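You operate a simulated robot arm through the tools that you are given. There is no shell and no other tool. Be economical: measure what you need, move in short steps, check, and stop when the job is done.

Carry out the task below with a simulated robot arm. There is one attempt and no reset: what you move stays moved.

TASK
Wind the crossmember back to its mark and grease the bare end of the way.
Fine: free the clamp lever to wind; brush back, lever clamped at the end. Set down upright: blue brush. Where these are worked on the way, their far stop is far enough and under half their travel is too little: clamp lever. A coat counts when it lies all over at full strength: go over it till it gets no stronger.

Only the result counts: the job must be done as asked and must still hold three seconds after the hand-in. Knocking over, shifting, dropping, spilling or breaking anything else fails it.

THE ROBOT
A 6-joint arm with a two-finger parallel gripper, fixed in place. Base frame: the origin is at the foot of the arm, x ahead of it, y to its left, z up; the work surface is at about z = 0.9. Lengths are in m, angles in rad, forces in N, time in s.
With the tool pointing down near the work surface it reaches from about 0.14 to 0.84 m from the base axis. Its first joint turns from -2.897 to 2.897 rad. Payload 3.91 kg.
The TCP is the grasp point between the finger pads, 0.03 m short of the fingertips. In the tool frame z runs along the fingers and y along their closing line. The gripper opens to 0.11 m. The fingers are 0.02 m wide and 0.01 m thick; the gripper's body (0.048 by 0.112 m) begins 0.055 m behind the TCP.
Orientation is that of the tool frame in the base frame, as a unit quaternion [x, y, z, w]. With the fingers straight down and closing along the base's y, the tool's x points along the base's -x, its y along +y and its z along -z.

THE INTERFACE
- The arm moves only by the tool play_rows. Its argument "targets" is a list that holds one entry, the list of rows, each a list of 7 numbers: the shift along the base's x, y, z in m, then the turn, a rotation vector about the base's x, y, z in rad, then the opening in per cent of the stroke, from 0 (shut) to 100 (fully open). In form: [[[dx, dy, dz, ax, ay, az, claw], ...]]. A call has 1 to 20 rows; each row is the pose to reach, as a shift and turn from the pose commanded when the call began. A row lasts 0.2 s, in which the tool goes at most 0.05 m and 0.15 rad; a call with a longer step from one row to the next is refused whole, and so is a gripper value outside its range. A pose out of reach is approached as far as the arm can. The call stops where the force on the tool passes 90 N (or 10 N more than at its start, if that is more) or the arm is blocked; 0.2 s more then pass. Each finger travels about 0.108 m/s and halts on what it meets, pressing with about 44 N; the grip force reading is that of the motor and also rises with nothing between the fingers. The clock runs only during rows and for 0.2 s after the last one: add rows that repeat a pose to give the fingers time. The reply holds the time, the measured pose of the TCP, the force on the tool along the base axes, the opening and the grip force, in the units named above and with some noise, with the torque about the TCP (base axes, N m) and any sound that the robot's microphone picked up, and new pictures: "show" is both (left out), scene, wrist or none.
- Cameras (640 x 400 px; columns grow to the right, rows downward): "scene" is fixed at [0.4029, -0.6494, 1.6834]; the picture's right is [1.00, 0.08, 0.00], its down [0.07, -0.85, -0.51] and it looks along [-0.04, 0.51, -0.86] (base axes); focal length 345 px, centre (320, 200). "wrist" rides on the gripper at [0.077, 0.007, -0.114] in the tool frame; the picture's right is [-0.09, 1.00, 0.00], its down [-0.80, -0.07, -0.59] and it looks along [-0.59, -0.05, 0.80] (tool axes); focal length 270 px, centre (320, 200). There is no depth. A picture from a camera that has moved, and an enlarged one, comes with that camera's place and axes in the base frame and with its lens.
- lift_body(by): slides the trunk up (or, below 0, down) by that many m; the arm rides with it, the base frame stays. It gives what a move gives, with no picture.
- close_up(camera, box): a new picture of the part [left, top, right, bottom] of that camera's present view, enlarged. The clock stands still meanwhile.
- close_job(): hands the job in; it is judged then, once.

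Go step by step. Nothing tells you positions but the pictures and the camera data: compare them with the known pose of the tool, close in by small moves and look again before you grip or let go. The budget is 120 turns and 200 pictures, counting those below and the enlarged ones. Unless the task says otherwise, let go and move clear before handing in.

The tools are called after ">>>" as name(argument=value, ...) on one line, values as JSON. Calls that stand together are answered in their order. play_rows: Moves the arm, as the interface text tells. Its arguments: {"type":"object","properties":{"targets":{"type":"array"},"show":{"type":"string","enum":["both","scene","wrist","none"]}},"required":["targets"]} The other tools are called the same way: lift_body (by) slides the trunk up or down; close_up (camera, box) takes an enlarged picture of a part of a camera's view; close_job () hands the job in.

At the start:

```text
time_s: 0.0
tcp_pos: [0.281, -0.2219, 1.2732]
ee_rot: [-0.001, 1.0, 0.0, 0.0]
wrist_force: [0.6, 0.0, -0.1]
wrist_torque: [0.03, 0.01, 0.04]
grip_width: 0.11
grip_force: 0.1
trunk travel left (down, up): [-0.475, 0.065]
```

scene: 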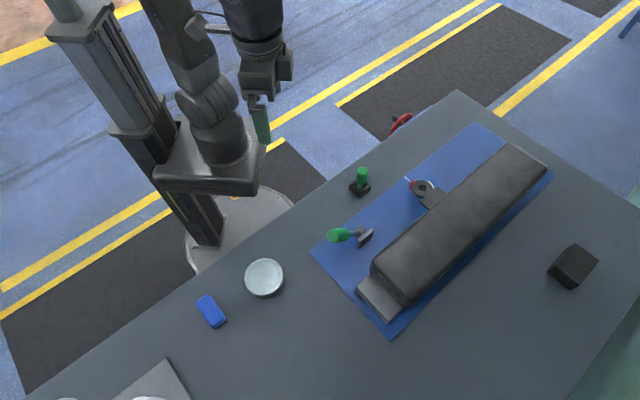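
wrist: 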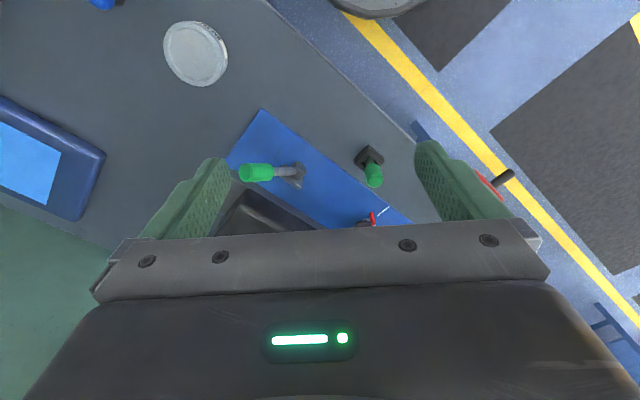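

I see a table with a blue mat, a long dark machine (a slide with bellows/cover), a green-handled lever, a green-knobbed item, a pale dish, a blue block, and a red wheel at the table edge. I'll take enlarged views to identify the parts.

>>> close_up(camera="scene", box=[300, 90, 460, 190])

>>> close_up(camera="scene", box=[300, 190, 460, 340])

>>> close_up(camera="scene", box=[60, 240, 300, 400])

>>> close_up(camera="scene", box=[340, 120, 640, 310])

```text
4.00 times, centred on (380, 140) of scene
camera zoom: at [0.4029, -0.6494, 1.6834], right [1.0, 0.08, 0.0], down [0.07, -0.85, -0.51], along [-0.04, 0.51, -0.86], focal length 1379 px, centre (80, 440)
```

zoom: 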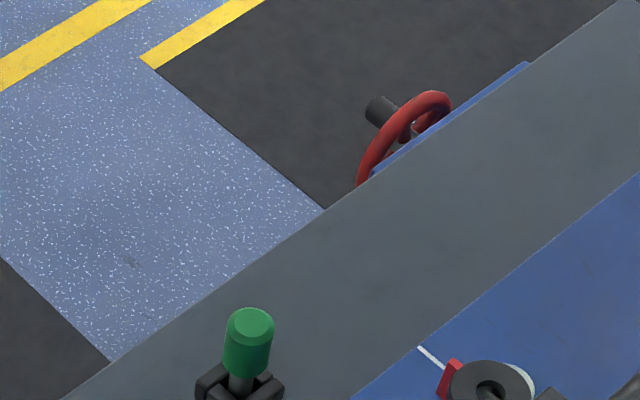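

```text
2.67 times, centred on (380, 265) of scene
camera zoom: at [0.4029, -0.6494, 1.6834], right [1.0, 0.08, 0.0], down [0.07, -0.85, -0.51], along [-0.04, 0.51, -0.86], focal length 919 px, centre (160, 27)
```

zoom: 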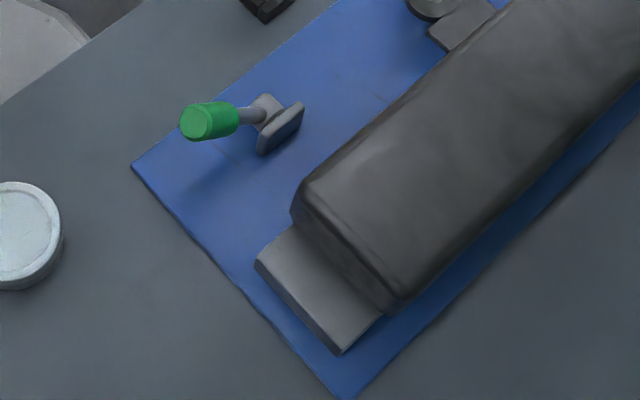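

```text
2.50 times, centred on (180, 320) of scene
camera zoom: at [0.4029, -0.6494, 1.6834], right [1.0, 0.08, 0.0], down [0.07, -0.85, -0.51], along [-0.04, 0.51, -0.86], focal length 862 px, centre (670, -100)
```

zoom: 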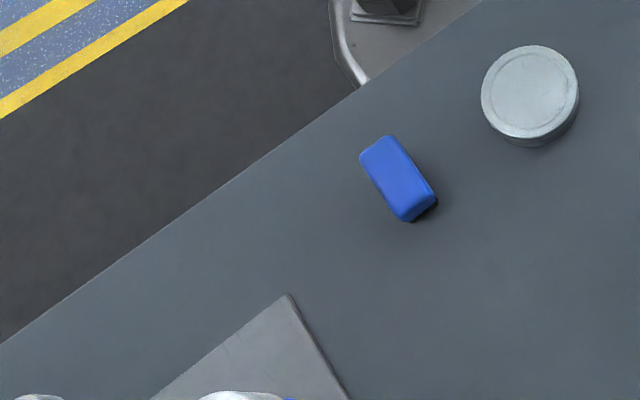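

```text
2.11 times, centred on (490, 215) of scene
camera zoom: at [0.4029, -0.6494, 1.6834], right [1.0, 0.08, 0.0], down [0.07, -0.85, -0.51], along [-0.04, 0.51, -0.86], focal length 726 px, centre (-38, 168)
```

zoom: 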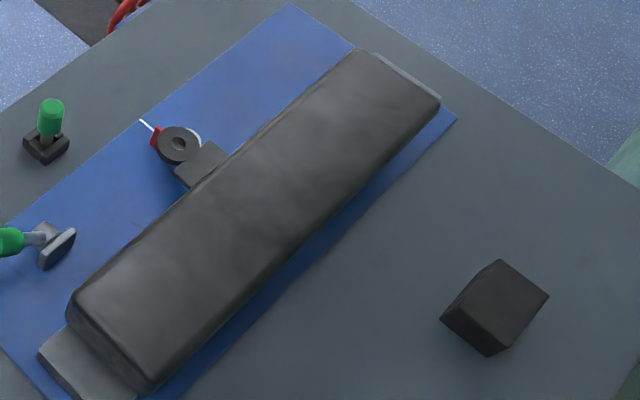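

The red pointer and dial with a white line look like the mark, and a green-knobbed lever is near the edge. I haven't found the blue brush for certain, so I'll move the wrist camera over the left-hand part of the table.

>>> play_rows(targets=[[[0, -0.05, 0, 0, 0, 0, 100], [-0.02, -0.1, 0, 0, 0, 0, 100], [-0.04, -0.15, 0, 0, 0, 0, 100], [-0.06, -0.2, 0, 0, 0, 0, 100], [-0.08, -0.25, 0, 0, 0, 0, 100], [-0.1, -0.3, 0, 0, 0, 0, 100], [-0.1, -0.3, 0, 0, 0, 0, 100]]], show="both")

```text
refused: row 2 steps farther than a row can; nothing moved
```

The step was slightly too long, so I'll use smaller ones.

>>> play_rows(targets=[[[-0.01, -0.045, 0, 0, 0, 0, 100], [-0.02, -0.09, 0, 0, 0, 0, 100], [-0.03, -0.135, 0, 0, 0, 0, 100], [-0.04, -0.18, 0, 0, 0, 0, 100], [-0.05, -0.225, 0, 0, 0, 0, 100], [-0.06, -0.27, 0, 0, 0, 0, 100], [-0.07, -0.3, 0, 0, 0, 0, 100], [-0.07, -0.3, 0, 0, 0, 0, 100]]], show="both")

```text
time_s: 1.8
tcp_pos: [0.2099, -0.5207, 1.2745]
ee_rot: [0.0, 1.0, 0.0, 0.0]
wrist_force: [0.2, 0.9, -0.3]
wrist_torque: [0.02, -0.01, -0.03]
grip_width: 0.1101
grip_force: 0.1
trunk travel left (down, up): [-0.475, 0.065]
camera wrist: at [0.1329, -0.5152, 1.3892], right [0.09, 1.0, 0.0], down [0.8, -0.07, 0.59], along [0.59, -0.05, -0.8], focal length 270 px, centre (320, 200)
```

scene: 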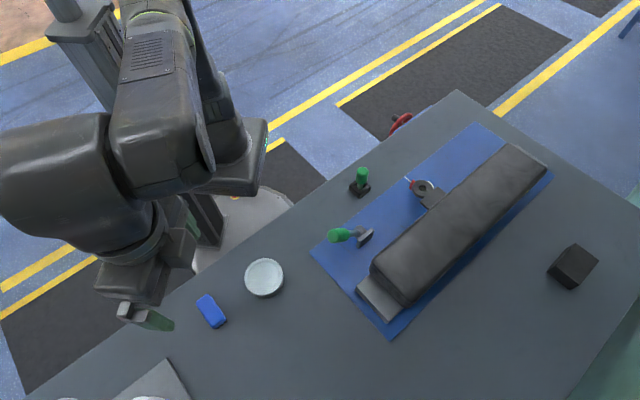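
wrist: 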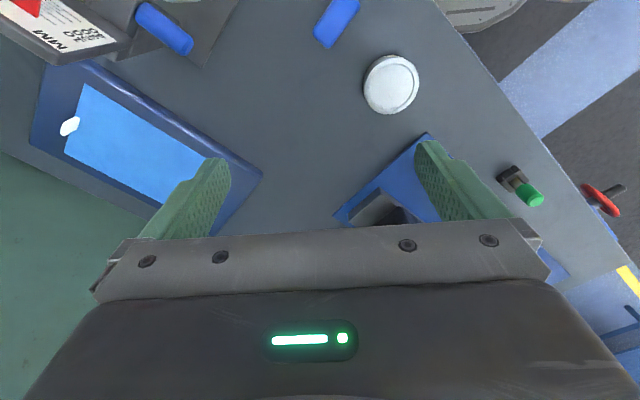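

Further left there is a plate with a blue-handled thing, labelled containers and a tray. I'll move further back for a full view.

>>> play_rows(targets=[[[-0.045, -0.01, 0, 0, 0, 0, 100], [-0.09, -0.02, 0, 0, 0, 0, 100], [-0.135, -0.03, 0, 0, 0, 0, 100], [-0.18, -0.04, 0, 0, 0, 0, 100], [-0.225, -0.06, 0, 0, 0, 0, 100], [-0.265, -0.08, 0, 0, 0, 0, 100], [-0.3, -0.1, 0, 0, 0, 0, 100], [-0.3, -0.1, 0, 0, 0, 0, 100]]], show="wrist")

>>> close_up(camera="wrist", box=[60, 0, 460, 240])

```text
time_s: 3.6
tcp_pos: [-0.0904, -0.6211, 1.2701]
ee_rot: [-0.001, 1.0, 0.0, -0.001]
wrist_force: [-0.9, -0.1, 0.9]
wrist_torque: [0.02, 0.01, -0.01]
grip_width: 0.11
grip_force: 0.0
trunk travel left (down, up): [-0.475, 0.065]
camera wrist: at [-0.1667, -0.6151, 1.385], right [0.09, 1.0, 0.0], down [0.8, -0.07, 0.59], along [0.59, -0.05, -0.8], focal length 270 px, centre (320, 200)
```

wrist: 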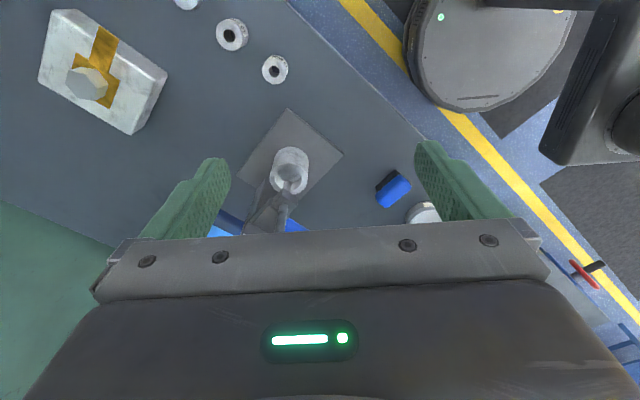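

```text
1.60 times, centred on (260, 120) of wrist
camera zoom: at [-0.1667, -0.6151, 1.385], right [0.09, 1.0, 0.0], down [0.8, -0.07, 0.59], along [0.59, -0.05, -0.8], focal length 432 px, centre (416, 328)
```

zoom: 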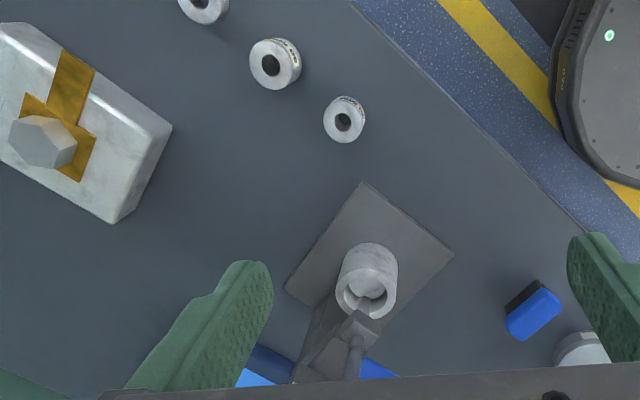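

The blue block with a dark underside is probably the blue brush, lying or standing near (0.14, -0.48). I'll get closer to look at it and at the dish.

>>> play_rows(targets=[[[0.02, 0.02, -0.03, 0, 0, 0, 100], [0.04, 0.04, -0.06, 0, 0, 0, 100], [0.06, 0.06, -0.09, 0, 0, 0, 100], [0.08, 0.08, -0.12, 0, 0, 0, 100], [0.11, 0.1, -0.15, 0, 0, 0, 100], [0.14, 0.12, -0.18, 0, 0, 0, 100], [0.17, 0.14, -0.2, 0, 0, 0, 100], [0.18, 0.16, -0.2, 0, 0, 0, 100], [0.18, 0.16, -0.2, 0, 0, 0, 100]]], show="wrist")

>>> close_up(camera="wrist", box=[200, 0, 520, 220])

```text
time_s: 5.6
tcp_pos: [0.0964, -0.4604, 1.0723]
ee_rot: [0.0, 1.0, 0.0, 0.0]
wrist_force: [-0.9, 0.1, -0.6]
wrist_torque: [0.02, 0.0, 0.0]
grip_width: 0.1101
grip_force: 0.0
trunk travel left (down, up): [-0.475, 0.065]
camera wrist: at [0.0189, -0.4539, 1.1865], right [0.09, 1.0, 0.0], down [0.8, -0.07, 0.59], along [0.59, -0.05, -0.8], focal length 270 px, centre (320, 200)
```

wrist: 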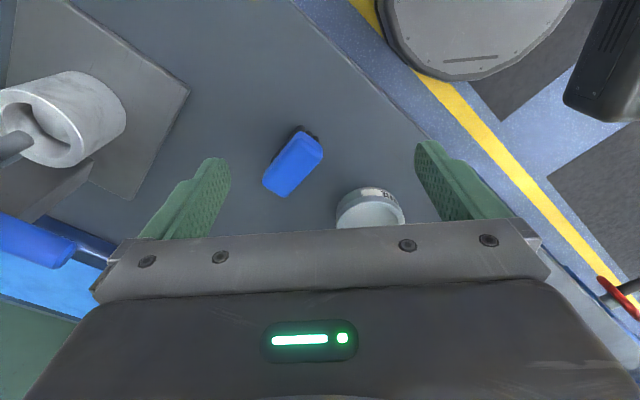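

```text
1.82 times, centred on (360, 110) of wrist
camera zoom: at [0.0189, -0.4539, 1.1865], right [0.09, 1.0, 0.0], down [0.8, -0.07, 0.59], along [0.59, -0.05, -0.8], focal length 491 px, centre (247, 364)
```

zoom: 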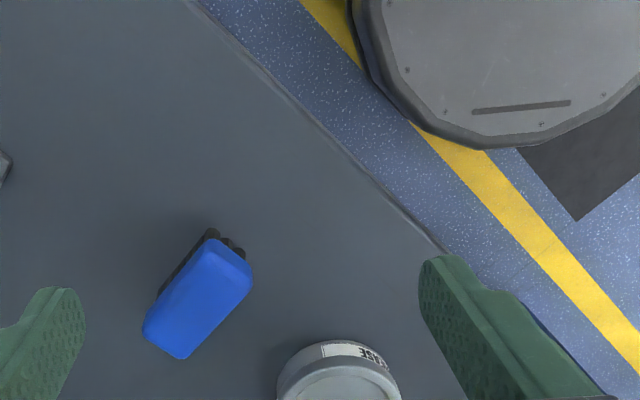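

The blue block with black bristles beneath is the brush, standing upright. The dish has a label ending "SE", so it may be grease. I'll look closer at it.

>>> play_rows(targets=[[[0.03, 0.01, 0, 0, 0, 0, 100], [0.06, 0.02, 0, 0, 0, 0, 100], [0.09, 0.03, 0, 0, 0, 0, 100], [0.11, 0.03, 0, 0, 0, 0, 100], [0.11, 0.03, 0, 0, 0, 0, 100]]], show="none")

>>> close_up(camera="wrist", box=[160, 0, 520, 230])

```text
time_s: 6.8
tcp_pos: [0.2008, -0.4315, 1.0752]
ee_rot: [0.0, 1.0, -0.001, 0.001]
wrist_force: [-0.2, 0.6, -0.6]
wrist_torque: [0.02, 0.03, 0.01]
grip_width: 0.11
grip_force: 0.1
trunk travel left (down, up): [-0.475, 0.065]
```

```text
1.74 times, centred on (340, 115) of wrist
camera zoom: at [0.1251, -0.4254, 1.1885], right [0.09, 1.0, 0.0], down [0.8, -0.07, 0.59], along [0.59, -0.05, -0.8], focal length 470 px, centre (285, 348)
```

zoom: 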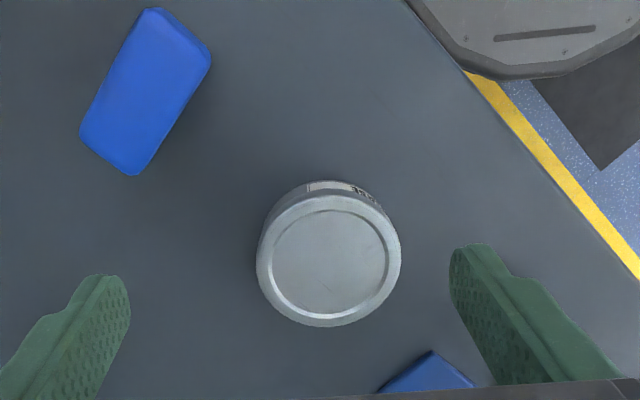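

The tin looks lidded. Now I'll look at the machine, green parts and mark from closer.

>>> play_rows(targets=[[[0.02, 0.03, 0.03, 0, 0, 0, 100], [0.04, 0.06, 0.06, 0, 0, 0, 100], [0.06, 0.09, 0.08, 0, 0, 0, 100], [0.08, 0.13, 0.09, 0, 0, 0, 100], [0.1, 0.17, 0.1, 0, 0, 0, 100], [0.12, 0.21, 0.1, 0, 0, 0, 100], [0.13, 0.24, 0.1, 0, 0, 0, 100], [0.13, 0.24, 0.1, 0, 0, 0, 100]]], show="wrist")

>>> close_up(camera="wrist", box=[160, 0, 520, 230])

```text
time_s: 8.6
tcp_pos: [0.3336, -0.1912, 1.1733]
ee_rot: [0.0, 1.0, 0.0, 0.0]
wrist_force: [0.2, -0.3, -0.7]
wrist_torque: [-0.02, 0.02, -0.03]
grip_width: 0.1101
grip_force: 0.0
trunk travel left (down, up): [-0.475, 0.065]
camera wrist: at [0.2572, -0.1853, 1.2875], right [0.09, 1.0, 0.0], down [0.8, -0.07, 0.59], along [0.59, -0.05, -0.8], focal length 270 px, centre (320, 200)
```

wrist: 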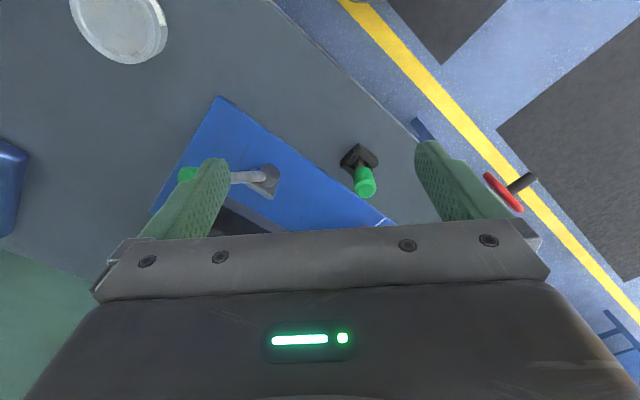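

```text
1.74 times, centred on (340, 115) of wrist
camera zoom: at [0.2572, -0.1853, 1.2875], right [0.09, 1.0, 0.0], down [0.8, -0.07, 0.59], along [0.59, -0.05, -0.8], focal length 470 px, centre (285, 348)
```

zoom: 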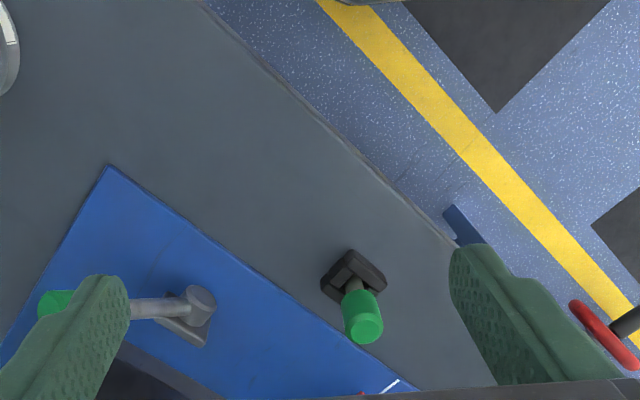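

There are two green levers: one on the mat beside the machine and one in a slotted base near the edge. I'll move to look closely at the pointer, mark and crossmember.

>>> play_rows(targets=[[[0.04, 0, 0.01, 0, 0, 0, 100], [0.08, 0, 0.02, 0, 0, 0, 100], [0.11, 0, 0.03, 0, 0, 0, 100], [0.15, 0, 0.04, 0, 0, 0, 100], [0.18, 0, 0.05, 0, 0, 0, 100], [0.21, 0, 0.05, 0, 0, 0, 100], [0.21, 0, 0.05, 0, 0, 0, 100]]], show="wrist")

>>> close_up(camera="wrist", box=[180, 60, 440, 230])

```text
time_s: 10.2
tcp_pos: [0.5401, -0.1933, 1.2244]
ee_rot: [0.001, 1.0, 0.0, 0.0]
wrist_force: [0.3, 0.5, 0.4]
wrist_torque: [-0.02, 0.03, 0.0]
grip_width: 0.11
grip_force: 0.1
trunk travel left (down, up): [-0.475, 0.065]
camera wrist: at [0.4628, -0.1867, 1.3386], right [0.09, 1.0, 0.0], down [0.8, -0.07, 0.59], along [0.59, -0.05, -0.8], focal length 270 px, centre (320, 200)
```

wrist: 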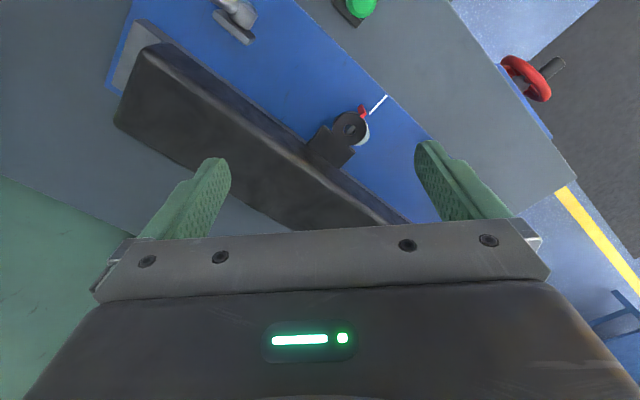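

```text
2.35 times, centred on (310, 145) of wrist
camera zoom: at [0.4628, -0.1867, 1.3386], right [0.09, 1.0, 0.0], down [0.8, -0.07, 0.59], along [0.59, -0.05, -0.8], focal length 636 px, centre (344, 329)
```

zoom: 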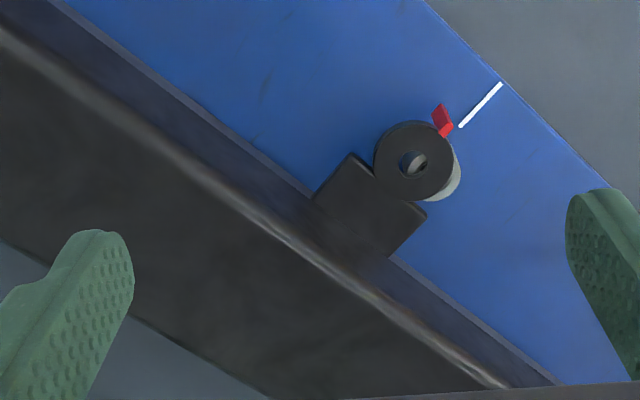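

The red pointer on the black carriage sits beside a white line across the mat. I'll enlarge both views to judge the offset.

>>> close_up(camera="scene", box=[395, 165, 459, 205])

>>> close_up(camera="wrist", box=[310, 80, 406, 140])

>>> close_up(camera="wrist", box=[100, 0, 420, 200])

>>> close_up(camera="wrist", box=[480, 30, 600, 120])

```text
10.00 times, centred on (427, 185) of scene
camera zoom: at [0.4029, -0.6494, 1.6834], right [1.0, 0.08, 0.0], down [0.07, -0.85, -0.51], along [-0.04, 0.51, -0.86], focal length 3447 px, centre (-750, 350)
```

zoom: 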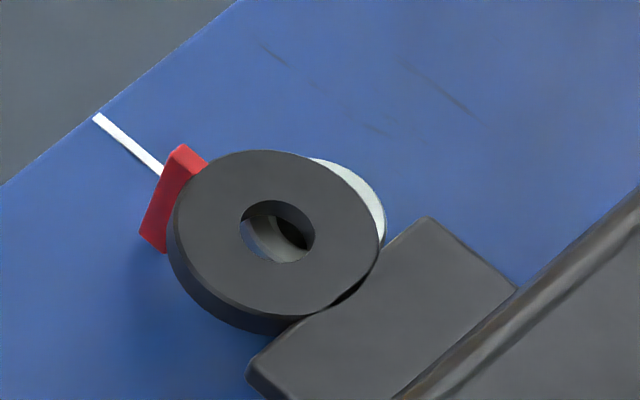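

```text
6.67 times, centred on (358, 110) of wrist
camera zoom: at [0.4628, -0.1867, 1.3386], right [0.09, 1.0, 0.0], down [0.8, -0.07, 0.59], along [0.59, -0.05, -0.8], focal length 1802 px, centre (67, 800)
```

zoom: 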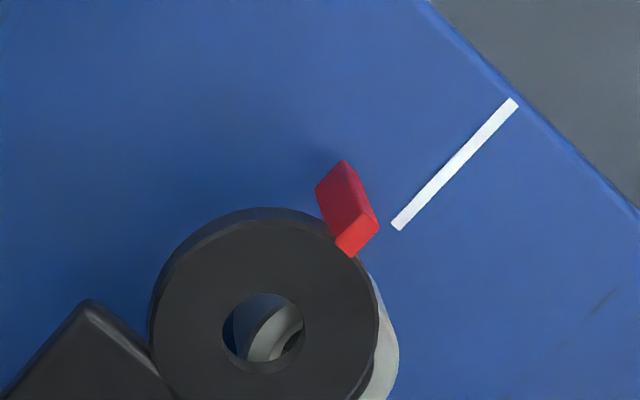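

```text
2.00 times, centred on (260, 100) of wrist
camera zoom: at [0.4628, -0.1867, 1.3386], right [0.09, 1.0, 0.0], down [0.8, -0.07, 0.59], along [0.59, -0.05, -0.8], focal length 541 px, centre (440, 400)
```

zoom: 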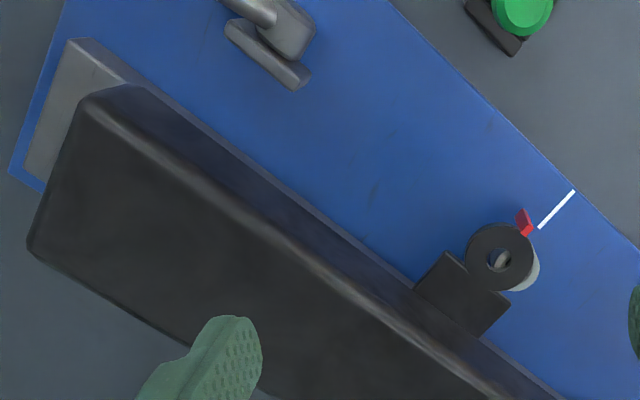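

```text
4.44 times, centred on (540, 75) of wrist
camera zoom: at [0.4628, -0.1867, 1.3386], right [0.09, 1.0, 0.0], down [0.8, -0.07, 0.59], along [0.59, -0.05, -0.8], focal length 1201 px, centre (-658, 756)
```

zoom: 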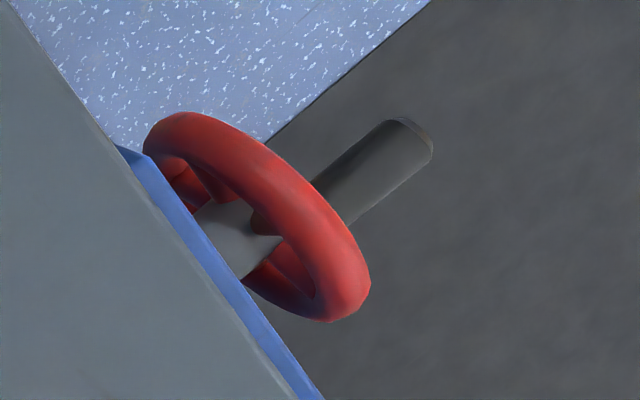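

The pointer seems to be about 2 cm short of the line, so the carriage should move away from the bare end. Next I'll look closely at the two green levers to decide which is the clamp.

>>> play_rows(targets=[[[-0.04, -0.01, -0.01, 0, 0, 0, 100], [-0.08, -0.02, -0.03, 0, 0, 0, 100], [-0.12, -0.03, -0.05, 0, 0, 0, 100], [-0.16, -0.03, -0.07, 0, 0, 0, 100], [-0.18, -0.03, -0.09, 0, 0, 0, 100], [-0.18, -0.03, -0.1, 0, 0, 0, 100]]], show="none")

>>> close_up(camera="wrist", box=[80, 0, 480, 240])

>>> close_up(camera="scene", box=[320, 160, 400, 260])

```text
time_s: 11.6
tcp_pos: [0.3614, -0.2211, 1.1204]
ee_rot: [0.0, 1.0, 0.0, 0.001]
wrist_force: [-0.5, 0.0, -1.1]
wrist_torque: [0.0, 0.02, 0.02]
grip_width: 0.1101
grip_force: 0.0
trunk travel left (down, up): [-0.475, 0.065]
```

```text
1.60 times, centred on (280, 120) of wrist
camera zoom: at [0.2844, -0.2151, 1.2354], right [0.09, 1.0, 0.0], down [0.8, -0.07, 0.59], along [0.59, -0.05, -0.8], focal length 432 px, centre (384, 328)
```

zoom: 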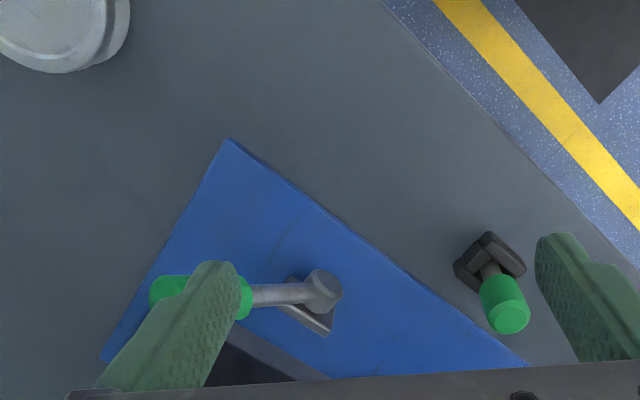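

```text
4.00 times, centred on (360, 210) of scene
camera zoom: at [0.4029, -0.6494, 1.6834], right [1.0, 0.08, 0.0], down [0.07, -0.85, -0.51], along [-0.04, 0.51, -0.86], focal length 1379 px, centre (160, 160)
```

zoom: 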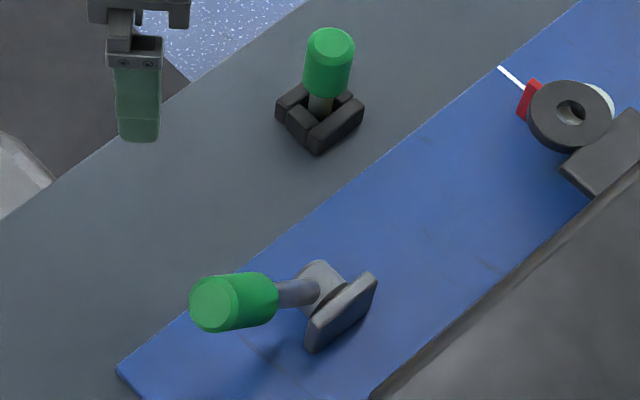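

The mat lever (hub ≈ (0.474, -0.277, 0.918), grip rising toward about (0.40, -0.35, 1.03)) swings in a vertical plane along the way, so I take it as the clamp. I'll yaw the gripper to straddle it, go above its grip and check.

>>> play_rows(targets=[[[0.01, -0.02, 0.01, 0, 0, 0.14, 100], [0.02, -0.04, 0.02, 0, 0, 0.28, 100], [0.03, -0.065, 0.02, 0, 0, 0.42, 100], [0.04, -0.09, 0.02, 0, 0, 0.56, 100], [0.055, -0.113, 0.02, 0, 0, 0.7, 100], [0.055, -0.113, 0.02, 0, 0, 0.724, 100], [0.055, -0.113, 0.02, 0, 0, 0.724, 100]]], show="both")

```text
time_s: 13.2
tcp_pos: [0.416, -0.3347, 1.1448]
ee_rot: [-0.355, 0.935, 0.0, 0.0]
wrist_force: [-0.9, 0.6, -0.5]
wrist_torque: [0.0, 0.01, 0.01]
grip_width: 0.11
grip_force: 0.2
trunk travel left (down, up): [-0.475, 0.065]
camera wrist: at [0.3541, -0.382, 1.2594], right [-0.59, 0.8, 0.0], down [0.65, 0.48, 0.59], along [0.48, 0.35, -0.8], focal length 270 px, centre (320, 200)
```

scene: 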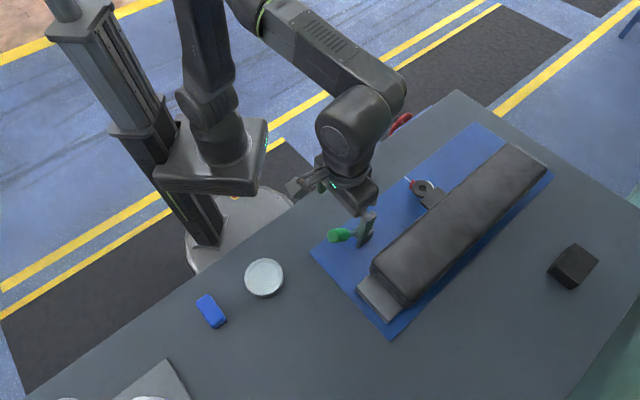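
wrist: 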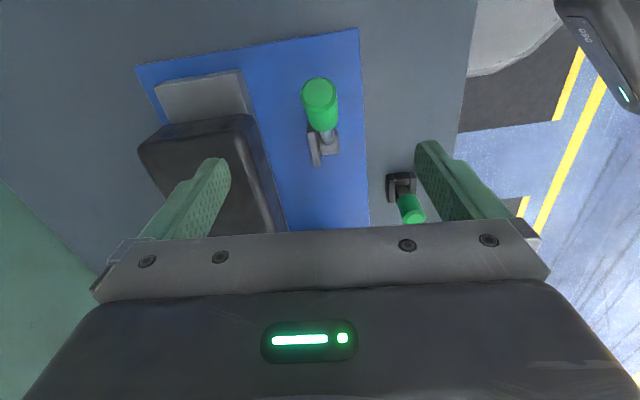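

The straddle is good. The way runs at about 45°, and the lever leans 45° back with a pivot radius of about 0.105 to mid-grip. I'll descend and grip it.

>>> play_rows(targets=[[[0.003, 0.003, -0.05, 0, 0, 0.06, 100], [0.005, 0.005, -0.1, 0, 0, 0.06, 100], [0.005, 0.005, -0.15, 0, 0, 0.06, 100], [0.005, 0.005, -0.15, 0, 0, 0.06, 100]]], show="both")

>>> close_up(camera="scene", box=[300, 180, 420, 280])

```text
refused: row 1 steps farther than a row can; nothing moved
```

```text
4.00 times, centred on (360, 230) of scene
camera zoom: at [0.4029, -0.6494, 1.6834], right [1.0, 0.08, 0.0], down [0.07, -0.85, -0.51], along [-0.04, 0.51, -0.86], focal length 1379 px, centre (160, 80)
```

zoom: 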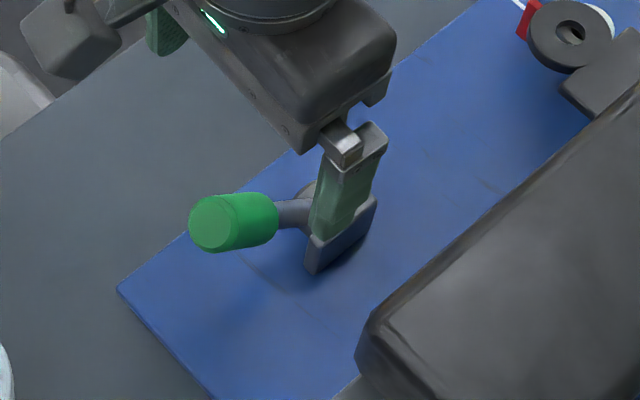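

The step was a hair too long, so I'll redo the descent with smaller steps.

>>> play_rows(targets=[[[0.003, 0.003, -0.045, 0, 0, 0.06, 100], [0.005, 0.005, -0.09, 0, 0, 0.06, 100], [0.005, 0.005, -0.13, 0, 0, 0.06, 100], [0.005, 0.005, -0.15, 0, 0, 0.06, 100]]], show="both")

>>> close_up(camera="scene", box=[300, 180, 420, 280])

```text
time_s: 14.2
tcp_pos: [0.4242, -0.332, 0.994]
ee_rot: [-0.382, 0.924, 0.0, 0.0]
wrist_force: [-1.0, -0.7, 0.1]
wrist_torque: [-0.01, 0.05, -0.01]
grip_width: 0.1102
grip_force: 0.0
trunk travel left (down, up): [-0.475, 0.065]
camera wrist: at [0.3663, -0.3827, 1.1083], right [-0.64, 0.77, 0.0], down [0.62, 0.52, 0.59], along [0.46, 0.38, -0.8], focal length 270 px, centre (320, 200)
```

scene: 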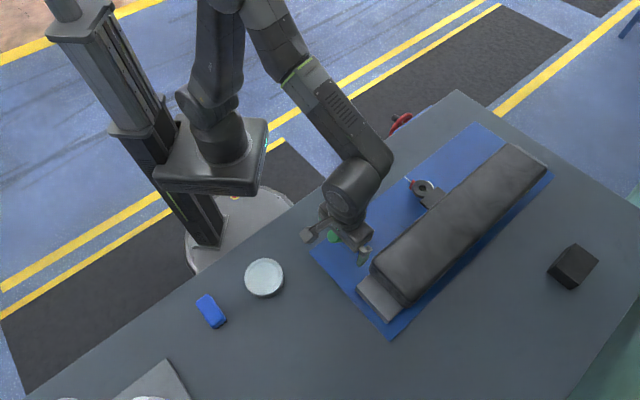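
wrist: 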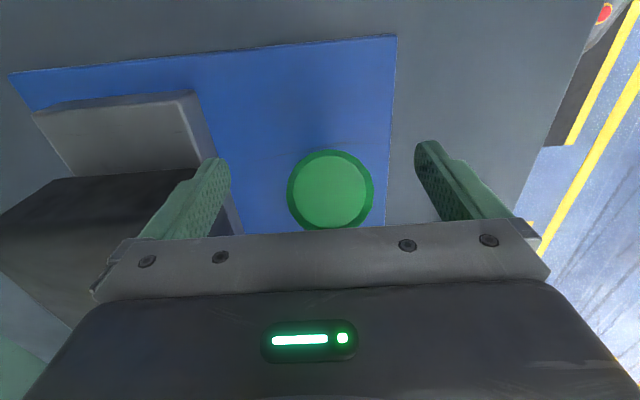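

```text
4.00 times, centred on (360, 230) of scene
camera zoom: at [0.4029, -0.6494, 1.6834], right [1.0, 0.08, 0.0], down [0.07, -0.85, -0.51], along [-0.04, 0.51, -0.86], focal length 1379 px, centre (160, 80)
```

zoom: 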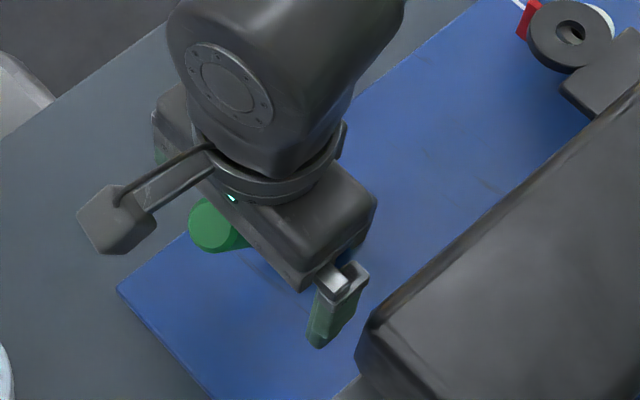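

The handle is centred between the fingers; I'll close on it.

>>> play_rows(targets=[[[0, 0, 0, 0, 0, 0, 70], [0, 0, 0, 0, 0, 0, 40], [0, 0, 0, 0, 0, 0, 10], [0, 0, 0, 0, 0, 0, 0], [0, 0, 0, 0, 0, 0, 0]]], show="wrist")

```text
time_s: 15.4
tcp_pos: [0.4211, -0.3277, 0.9933]
ee_rot: [-0.381, 0.924, 0.001, 0.0]
wrist_force: [-25.9, 27.1, -13.2]
wrist_torque: [-1.22, -0.17, -0.64]
grip_width: 0.0296
grip_force: 44.8
trunk travel left (down, up): [-0.475, 0.065]
camera wrist: at [0.3629, -0.3791, 1.1087], right [-0.64, 0.77, 0.0], down [0.62, 0.51, 0.59], along [0.45, 0.38, -0.8], focal length 270 px, centre (320, 200)
```

wrist: 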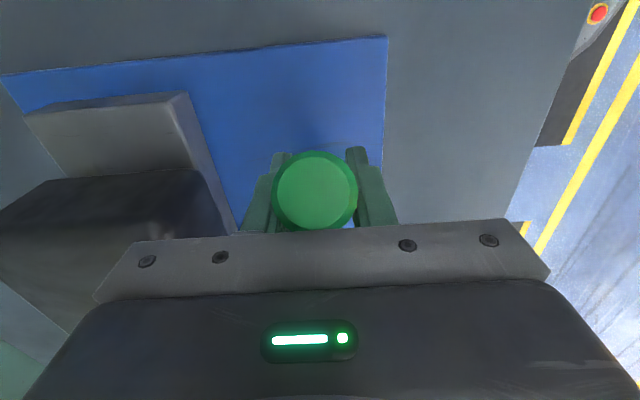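

The lever is gripped, with a sideways load from slight misalignment. I'll relieve that and swing a little up and toward the +way side, watching the force.

>>> play_rows(targets=[[[-0.003, 0.003, 0, 0, 0, 0, 0], [0.001, 0.007, 0.005, 0, 0, 0, 0], [0.0065, 0.0125, 0.011, 0, 0, 0, 0], [0.0125, 0.0185, 0.0165, 0, 0, 0, 0]]], show="none")

```text
time_s: 16.4
tcp_pos: [0.4361, -0.3147, 1.0094]
ee_rot: [-0.382, 0.924, 0.0, 0.0]
wrist_force: [-10.8, -4.1, -15.5]
wrist_torque: [-0.79, 1.18, 0.21]
grip_width: 0.0297
grip_force: 45.0
trunk travel left (down, up): [-0.475, 0.065]
```

The lever swings freely. I'll continue to vertical and beyond in arc steps.

>>> play_rows(targets=[[[0.009, 0.009, 0.006, 0, 0, 0, 0], [0.018, 0.018, 0.0105, 0, 0, 0, 0], [0.0275, 0.0275, 0.013, 0, 0, 0, 0], [0.037, 0.037, 0.014, 0, 0, 0, 0], [0.0465, 0.0465, 0.013, 0, 0, 0, 0], [0.056, 0.056, 0.0105, 0, 0, 0, 0]]], show="wrist")

```text
time_s: 17.8
tcp_pos: [0.4906, -0.2552, 1.0196]
ee_rot: [-0.382, 0.924, 0.001, -0.001]
wrist_force: [0.4, 1.3, -1.0]
wrist_torque: [-0.04, 0.01, 0.02]
grip_width: 0.0001
grip_force: 38.0
trunk travel left (down, up): [-0.475, 0.065]
camera wrist: at [0.433, -0.3057, 1.1339], right [-0.64, 0.77, 0.0], down [0.62, 0.52, 0.59], along [0.46, 0.38, -0.8], focal length 270 px, centre (320, 200)
```

wrist: 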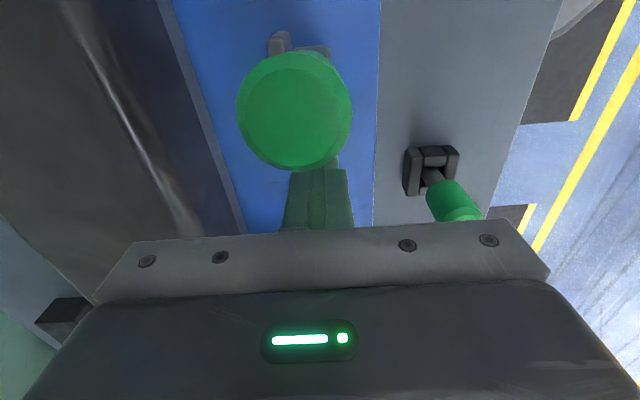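

The grip slipped off the handle. I'll check where the lever is now.

>>> play_rows(targets=[[[0.02, 0.02, 0.03, 0, 0, 0, 0], [0.04, 0.04, 0.06, 0, 0, 0, 0], [0.05, 0.05, 0.1, 0, 0, 0, 50], [0.05, 0.05, 0.1, 0, 0, 0, 100]]], show="wrist")

>>> close_up(camera="scene", box=[300, 180, 420, 280])

```text
time_s: 18.8
tcp_pos: [0.5426, -0.2052, 1.12]
ee_rot: [-0.382, 0.924, 0.001, 0.0]
wrist_force: [-0.4, 0.2, 0.2]
wrist_torque: [0.0, 0.0, -0.02]
grip_width: 0.11
grip_force: 0.0
trunk travel left (down, up): [-0.475, 0.065]
camera wrist: at [0.4836, -0.2553, 1.2343], right [-0.64, 0.77, 0.0], down [0.62, 0.52, 0.59], along [0.46, 0.38, -0.8], focal length 270 px, centre (320, 200)
```

wrist: 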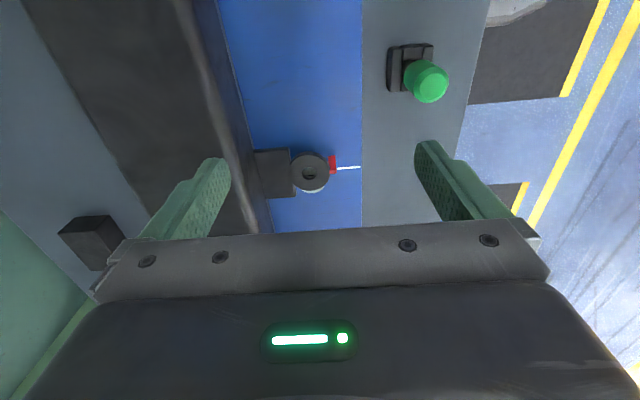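

```text
4.00 times, centred on (360, 230) of scene
camera zoom: at [0.4029, -0.6494, 1.6834], right [1.0, 0.08, 0.0], down [0.07, -0.85, -0.51], along [-0.04, 0.51, -0.86], focal length 1379 px, centre (160, 80)
```

zoom: 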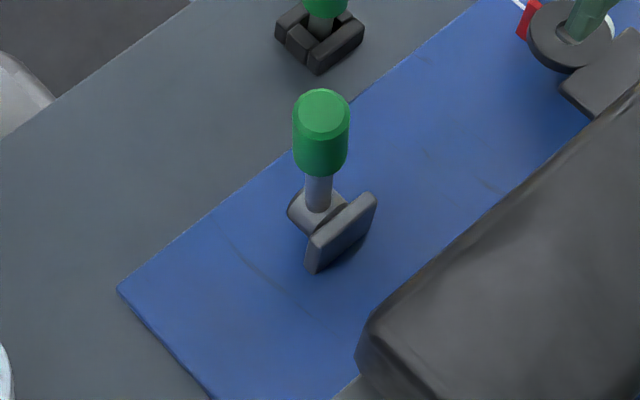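

The lever now stands vertical; I need to know whether that's its stop. I'll push it gently from behind with closed fingers.

>>> play_rows(targets=[[[-0.03, -0.03, 0.01, 0, 0, 0, 50], [-0.06, -0.06, 0.01, 0, 0, 0, 0], [-0.09, -0.09, 0.01, 0, 0, 0, 0], [-0.119, -0.122, 0, 0, 0, 0, 0], [-0.119, -0.122, -0.04, 0, 0, 0, 0], [-0.119, -0.122, -0.08, 0, 0, 0, 0], [-0.119, -0.122, -0.1, 0, 0, 0, 0], [-0.105, -0.108, -0.1, 0, 0, 0, 0], [-0.095, -0.098, -0.1, 0, 0, 0, 0], [-0.087, -0.09, -0.1, 0, 0, 0, 0]]], show="wrist")

>>> close_up(camera="scene", box=[300, 180, 420, 280])

```text
time_s: 21.0
tcp_pos: [0.4519, -0.2947, 1.0221]
ee_rot: [-0.382, 0.924, 0.0, 0.0]
wrist_force: [-0.6, -0.6, 0.5]
wrist_torque: [0.01, 0.01, 0.02]
grip_width: 0.0
grip_force: 37.4
trunk travel left (down, up): [-0.475, 0.065]
camera wrist: at [0.3947, -0.3455, 1.1359], right [-0.64, 0.77, 0.0], down [0.62, 0.52, 0.59], along [0.46, 0.38, -0.8], focal length 270 px, centre (320, 200)
```

wrist: 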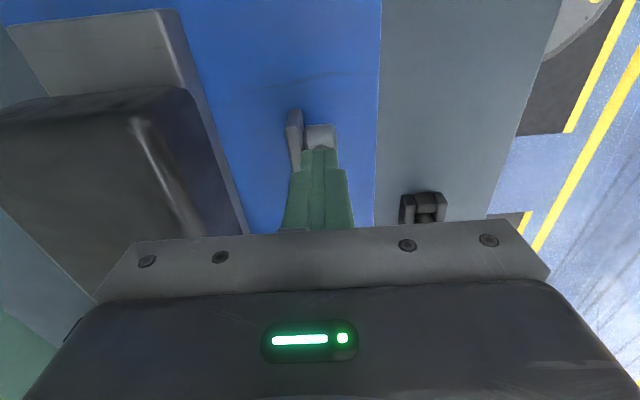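

```text
4.00 times, centred on (360, 230) of scene
camera zoom: at [0.4029, -0.6494, 1.6834], right [1.0, 0.08, 0.0], down [0.07, -0.85, -0.51], along [-0.04, 0.51, -0.86], focal length 1379 px, centre (160, 80)
```

zoom: 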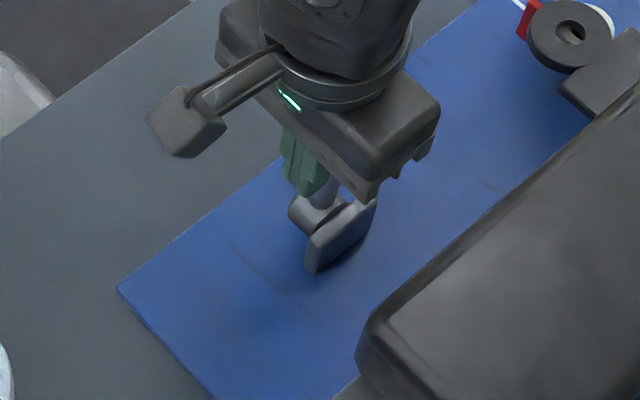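

No contact yet; I'll continue forward in small steps.

>>> play_rows(targets=[[[0.004, 0.004, 0, 0, 0, 0, 0], [0.008, 0.008, 0, 0, 0, 0, 0], [0.012, 0.012, 0, 0, 0, 0, 0], [0.015, 0.015, 0, 0, 0, 0, 0]]], show="none")

>>> close_up(camera="scene", box=[300, 180, 420, 280])

```text
time_s: 22.0
tcp_pos: [0.4665, -0.2819, 1.0196]
ee_rot: [-0.382, 0.924, 0.0, 0.0]
wrist_force: [-0.9, -1.8, -0.4]
wrist_torque: [-0.05, 0.04, -0.01]
grip_width: 0.0
grip_force: 38.2
trunk travel left (down, up): [-0.475, 0.065]
```

```text
4.00 times, centred on (360, 230) of scene
camera zoom: at [0.4029, -0.6494, 1.6834], right [1.0, 0.08, 0.0], down [0.07, -0.85, -0.51], along [-0.04, 0.51, -0.86], focal length 1379 px, centre (160, 80)
```

zoom: 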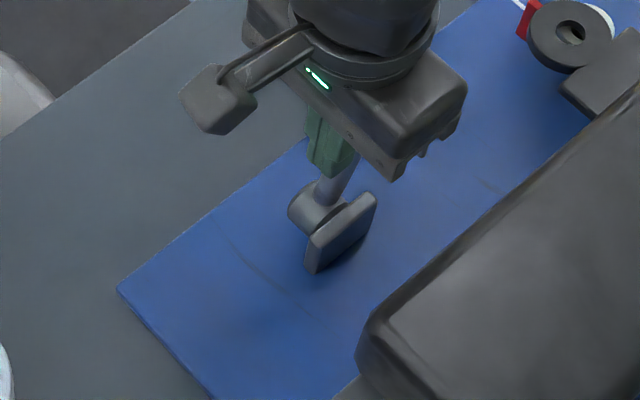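

The lever moves with almost no force. I'll keep pushing along the arc until it meets its stop.

>>> play_rows(targets=[[[0.008, 0.008, -0.001, 0, 0, 0, 0], [0.016, 0.016, -0.003, 0, 0, 0, 0], [0.024, 0.024, -0.006, 0, 0, 0, 0], [0.032, 0.032, -0.011, 0, 0, 0, 0], [0.038, 0.038, -0.016, 0, 0, 0, 0]]], show="none")

>>> close_up(camera="scene", box=[300, 180, 420, 280])

```text
time_s: 22.7
tcp_pos: [0.4691, -0.2787, 1.0208]
ee_rot: [-0.382, 0.924, -0.002, -0.01]
wrist_force: [-50.7, -55.7, 13.9]
wrist_torque: [-1.6, 1.39, -0.02]
grip_width: 0.0
grip_force: 37.7
trunk travel left (down, up): [-0.475, 0.065]
stopped in row 3: the force on the tool passed its limit at 98 N (the readings are from after the stop); the commanded pose is now the measured one
```

```text
4.00 times, centred on (360, 230) of scene
camera zoom: at [0.4029, -0.6494, 1.6834], right [1.0, 0.08, 0.0], down [0.07, -0.85, -0.51], along [-0.04, 0.51, -0.86], focal length 1379 px, centre (160, 80)
```

zoom: 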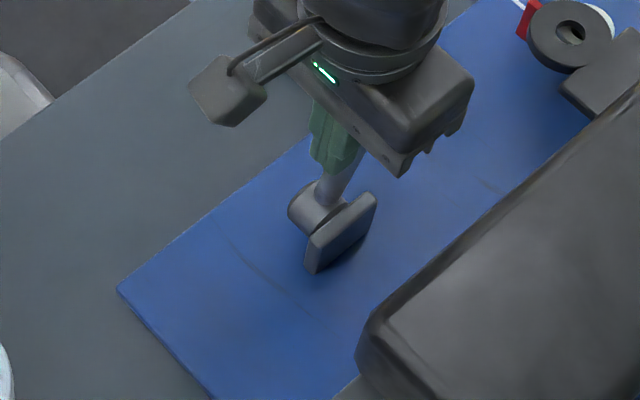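

The lever is now at its far stop (about 20° past vertical). I'll back off, rise, and travel to the handwheel (centre about (0.62, 0.21, 0.77)), turning the gripper to close along the way direction.

>>> play_rows(targets=[[[-0.02, -0.02, 0, 0, 0, 0, 0], [-0.03, -0.03, 0.03, 0, 0, 0, 0], [-0.03, -0.03, 0.07, 0, 0, 0, 0], [-0.03, -0.02, 0.11, 0, 0, 0, 0], [-0.01, 0.02, 0.11, 0, 0, -0.14, 0], [0.0, 0.065, 0.11, 0, 0, -0.28, 0], [0.01, 0.11, 0.11, 0, 0, -0.42, 0], [0.015, 0.155, 0.11, 0, 0, -0.56, 20], [0.02, 0.2, 0.11, 0, 0, -0.7, 40], [0.03, 0.245, 0.11, 0, 0, -0.84, 60], [0.04, 0.29, 0.11, 0, 0, -0.98, 80], [0.05, 0.335, 0.11, 0, 0, -1.12, 100], [0.05, 0.38, 0.11, 0, 0, -1.26, 100], [0.06, 0.425, 0.11, 0, 0, -1.4, 100], [0.065, 0.47, 0.1, 0, 0, -1.54, 100], [0.067, 0.515, 0.08, 0, 0, -1.57, 100], [0.067, 0.56, 0.06, 0, 0, -1.57, 100], [0.067, 0.603, 0.05, 0, 0, -1.57, 100], [0.067, 0.603, 0.05, 0, 0, -1.57, 100]]], show="both")

```text
time_s: 26.7
tcp_pos: [0.5438, 0.333, 1.0663]
ee_rot: [0.382, 0.924, 0.005, -0.006]
wrist_force: [0.3, -0.7, 0.3]
wrist_torque: [0.03, 0.0, 0.0]
grip_width: 0.1099
grip_force: 0.0
trunk travel left (down, up): [-0.475, 0.065]
camera wrist: at [0.4972, 0.3902, 1.1824], right [0.77, 0.64, 0.0], down [0.52, -0.62, 0.58], along [0.37, -0.44, -0.81], focal length 270 px, centre (320, 200)
```

scene: 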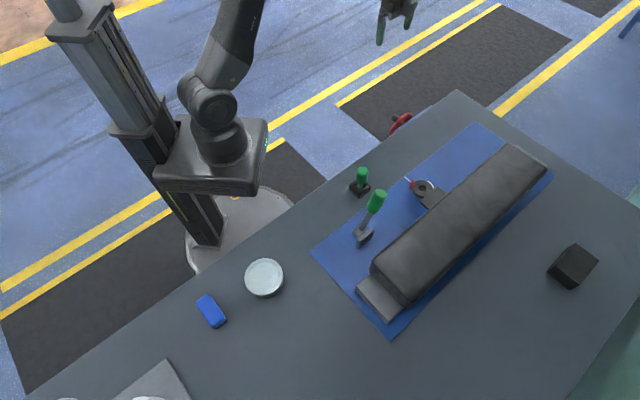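
wrist: 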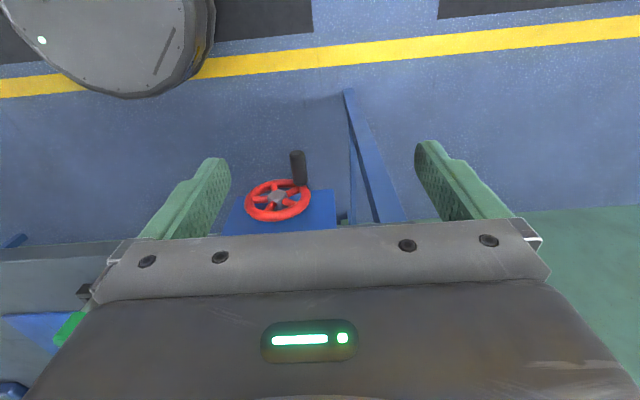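

The wheel is visible: centre about (0.60, 0.157, 0.84), axis along the perpendicular, and a crank handle ending near (0.586, 0.229, 0.81). I'll position above the handle.

>>> play_rows(targets=[[[0.015, -0.03, -0.02, 0, 0, 0, 80], [0.03, -0.06, -0.04, 0, 0, 0, 70], [0.04, -0.09, -0.06, 0, 0, 0, 60], [0.051, -0.113, -0.08, 0, 0, 0, 60], [0.051, -0.113, -0.11, 0, 0, 0, 60], [0.051, -0.113, -0.11, 0, 0, 0, 60]]], show="both")

>>> close_up(camera="wrist", box=[200, 80, 440, 230])

```text
time_s: 28.1
tcp_pos: [0.5992, 0.2208, 0.959]
ee_rot: [0.382, 0.924, 0.005, -0.007]
wrist_force: [0.3, -1.5, -0.3]
wrist_torque: [0.01, 0.01, 0.02]
grip_width: 0.0664
grip_force: 0.0
trunk travel left (down, up): [-0.475, 0.065]
camera wrist: at [0.5505, 0.2774, 1.0739], right [0.77, 0.64, 0.0], down [0.52, -0.62, 0.58], along [0.37, -0.44, -0.81], focal length 270 px, centre (320, 200)
```

scene: 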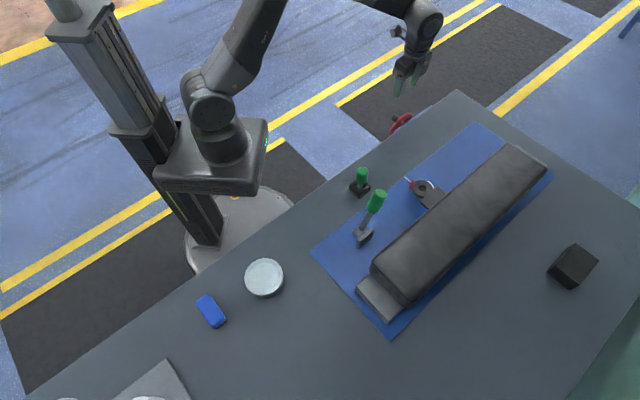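
wrist: 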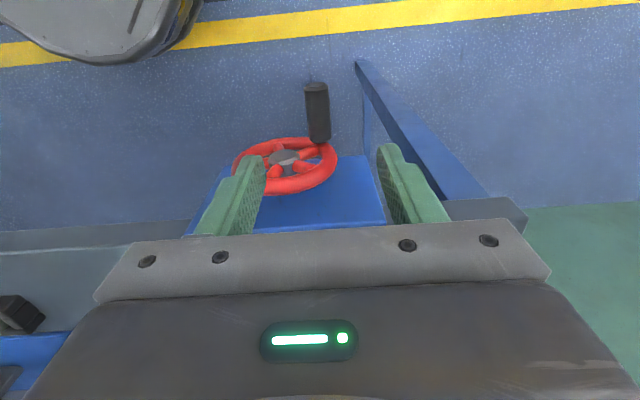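

```text
2.67 times, centred on (320, 155) of wrist
camera zoom: at [0.5505, 0.2774, 1.0739], right [0.77, 0.64, 0.0], down [0.52, -0.62, 0.58], along [0.37, -0.44, -0.81], focal length 721 px, centre (320, 320)
```

zoom: 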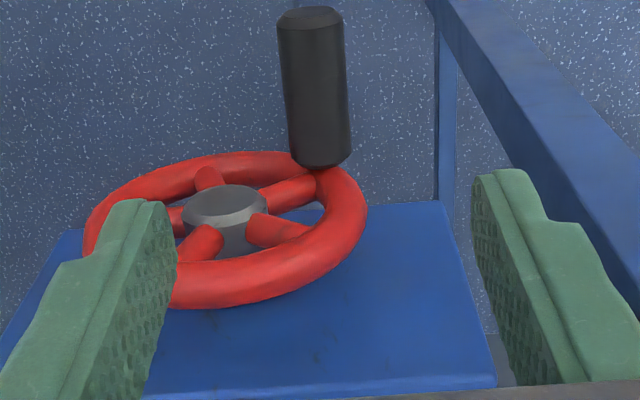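

The crank handle lies horizontally beneath the gripper between the fingers. I'll descend part-way and check.

>>> play_rows(targets=[[[-0.002, 0.002, -0.04, 0, 0, 0, 60], [-0.004, 0.004, -0.08, 0, 0, 0, 60], [-0.004, 0.004, -0.1, 0, 0, 0, 60], [-0.004, 0.004, -0.1, 0, 0, 0, 60]]], show="wrist")

>>> close_up(camera="scene", box=[360, 60, 480, 150])

```text
time_s: 29.1
tcp_pos: [0.5911, 0.225, 0.8575]
ee_rot: [0.383, 0.924, 0.004, -0.007]
wrist_force: [-0.2, -0.5, 0.8]
wrist_torque: [-0.01, 0.0, 0.01]
grip_width: 0.0658
grip_force: 0.1
trunk travel left (down, up): [-0.475, 0.065]
camera wrist: at [0.5429, 0.2817, 0.9736], right [0.77, 0.64, 0.0], down [0.52, -0.62, 0.58], along [0.37, -0.44, -0.81], focal length 270 px, centre (320, 200)
```

wrist: 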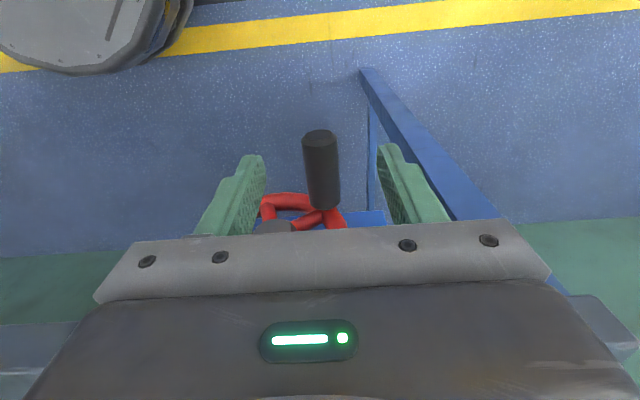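

```text
4.44 times, centred on (420, 105) of scene
camera zoom: at [0.4029, -0.6494, 1.6834], right [1.0, 0.08, 0.0], down [0.07, -0.85, -0.51], along [-0.04, 0.51, -0.86], focal length 1532 px, centre (-124, 622)
```

zoom: 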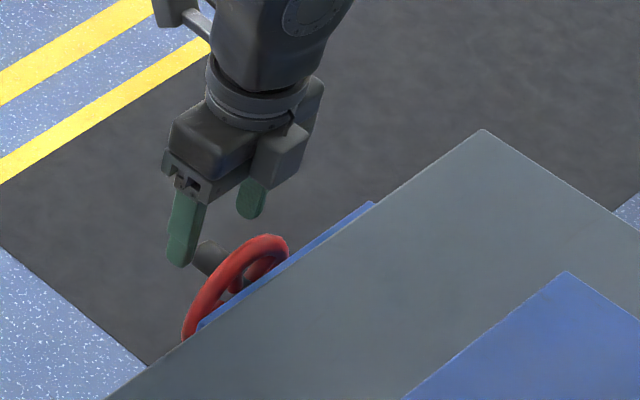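

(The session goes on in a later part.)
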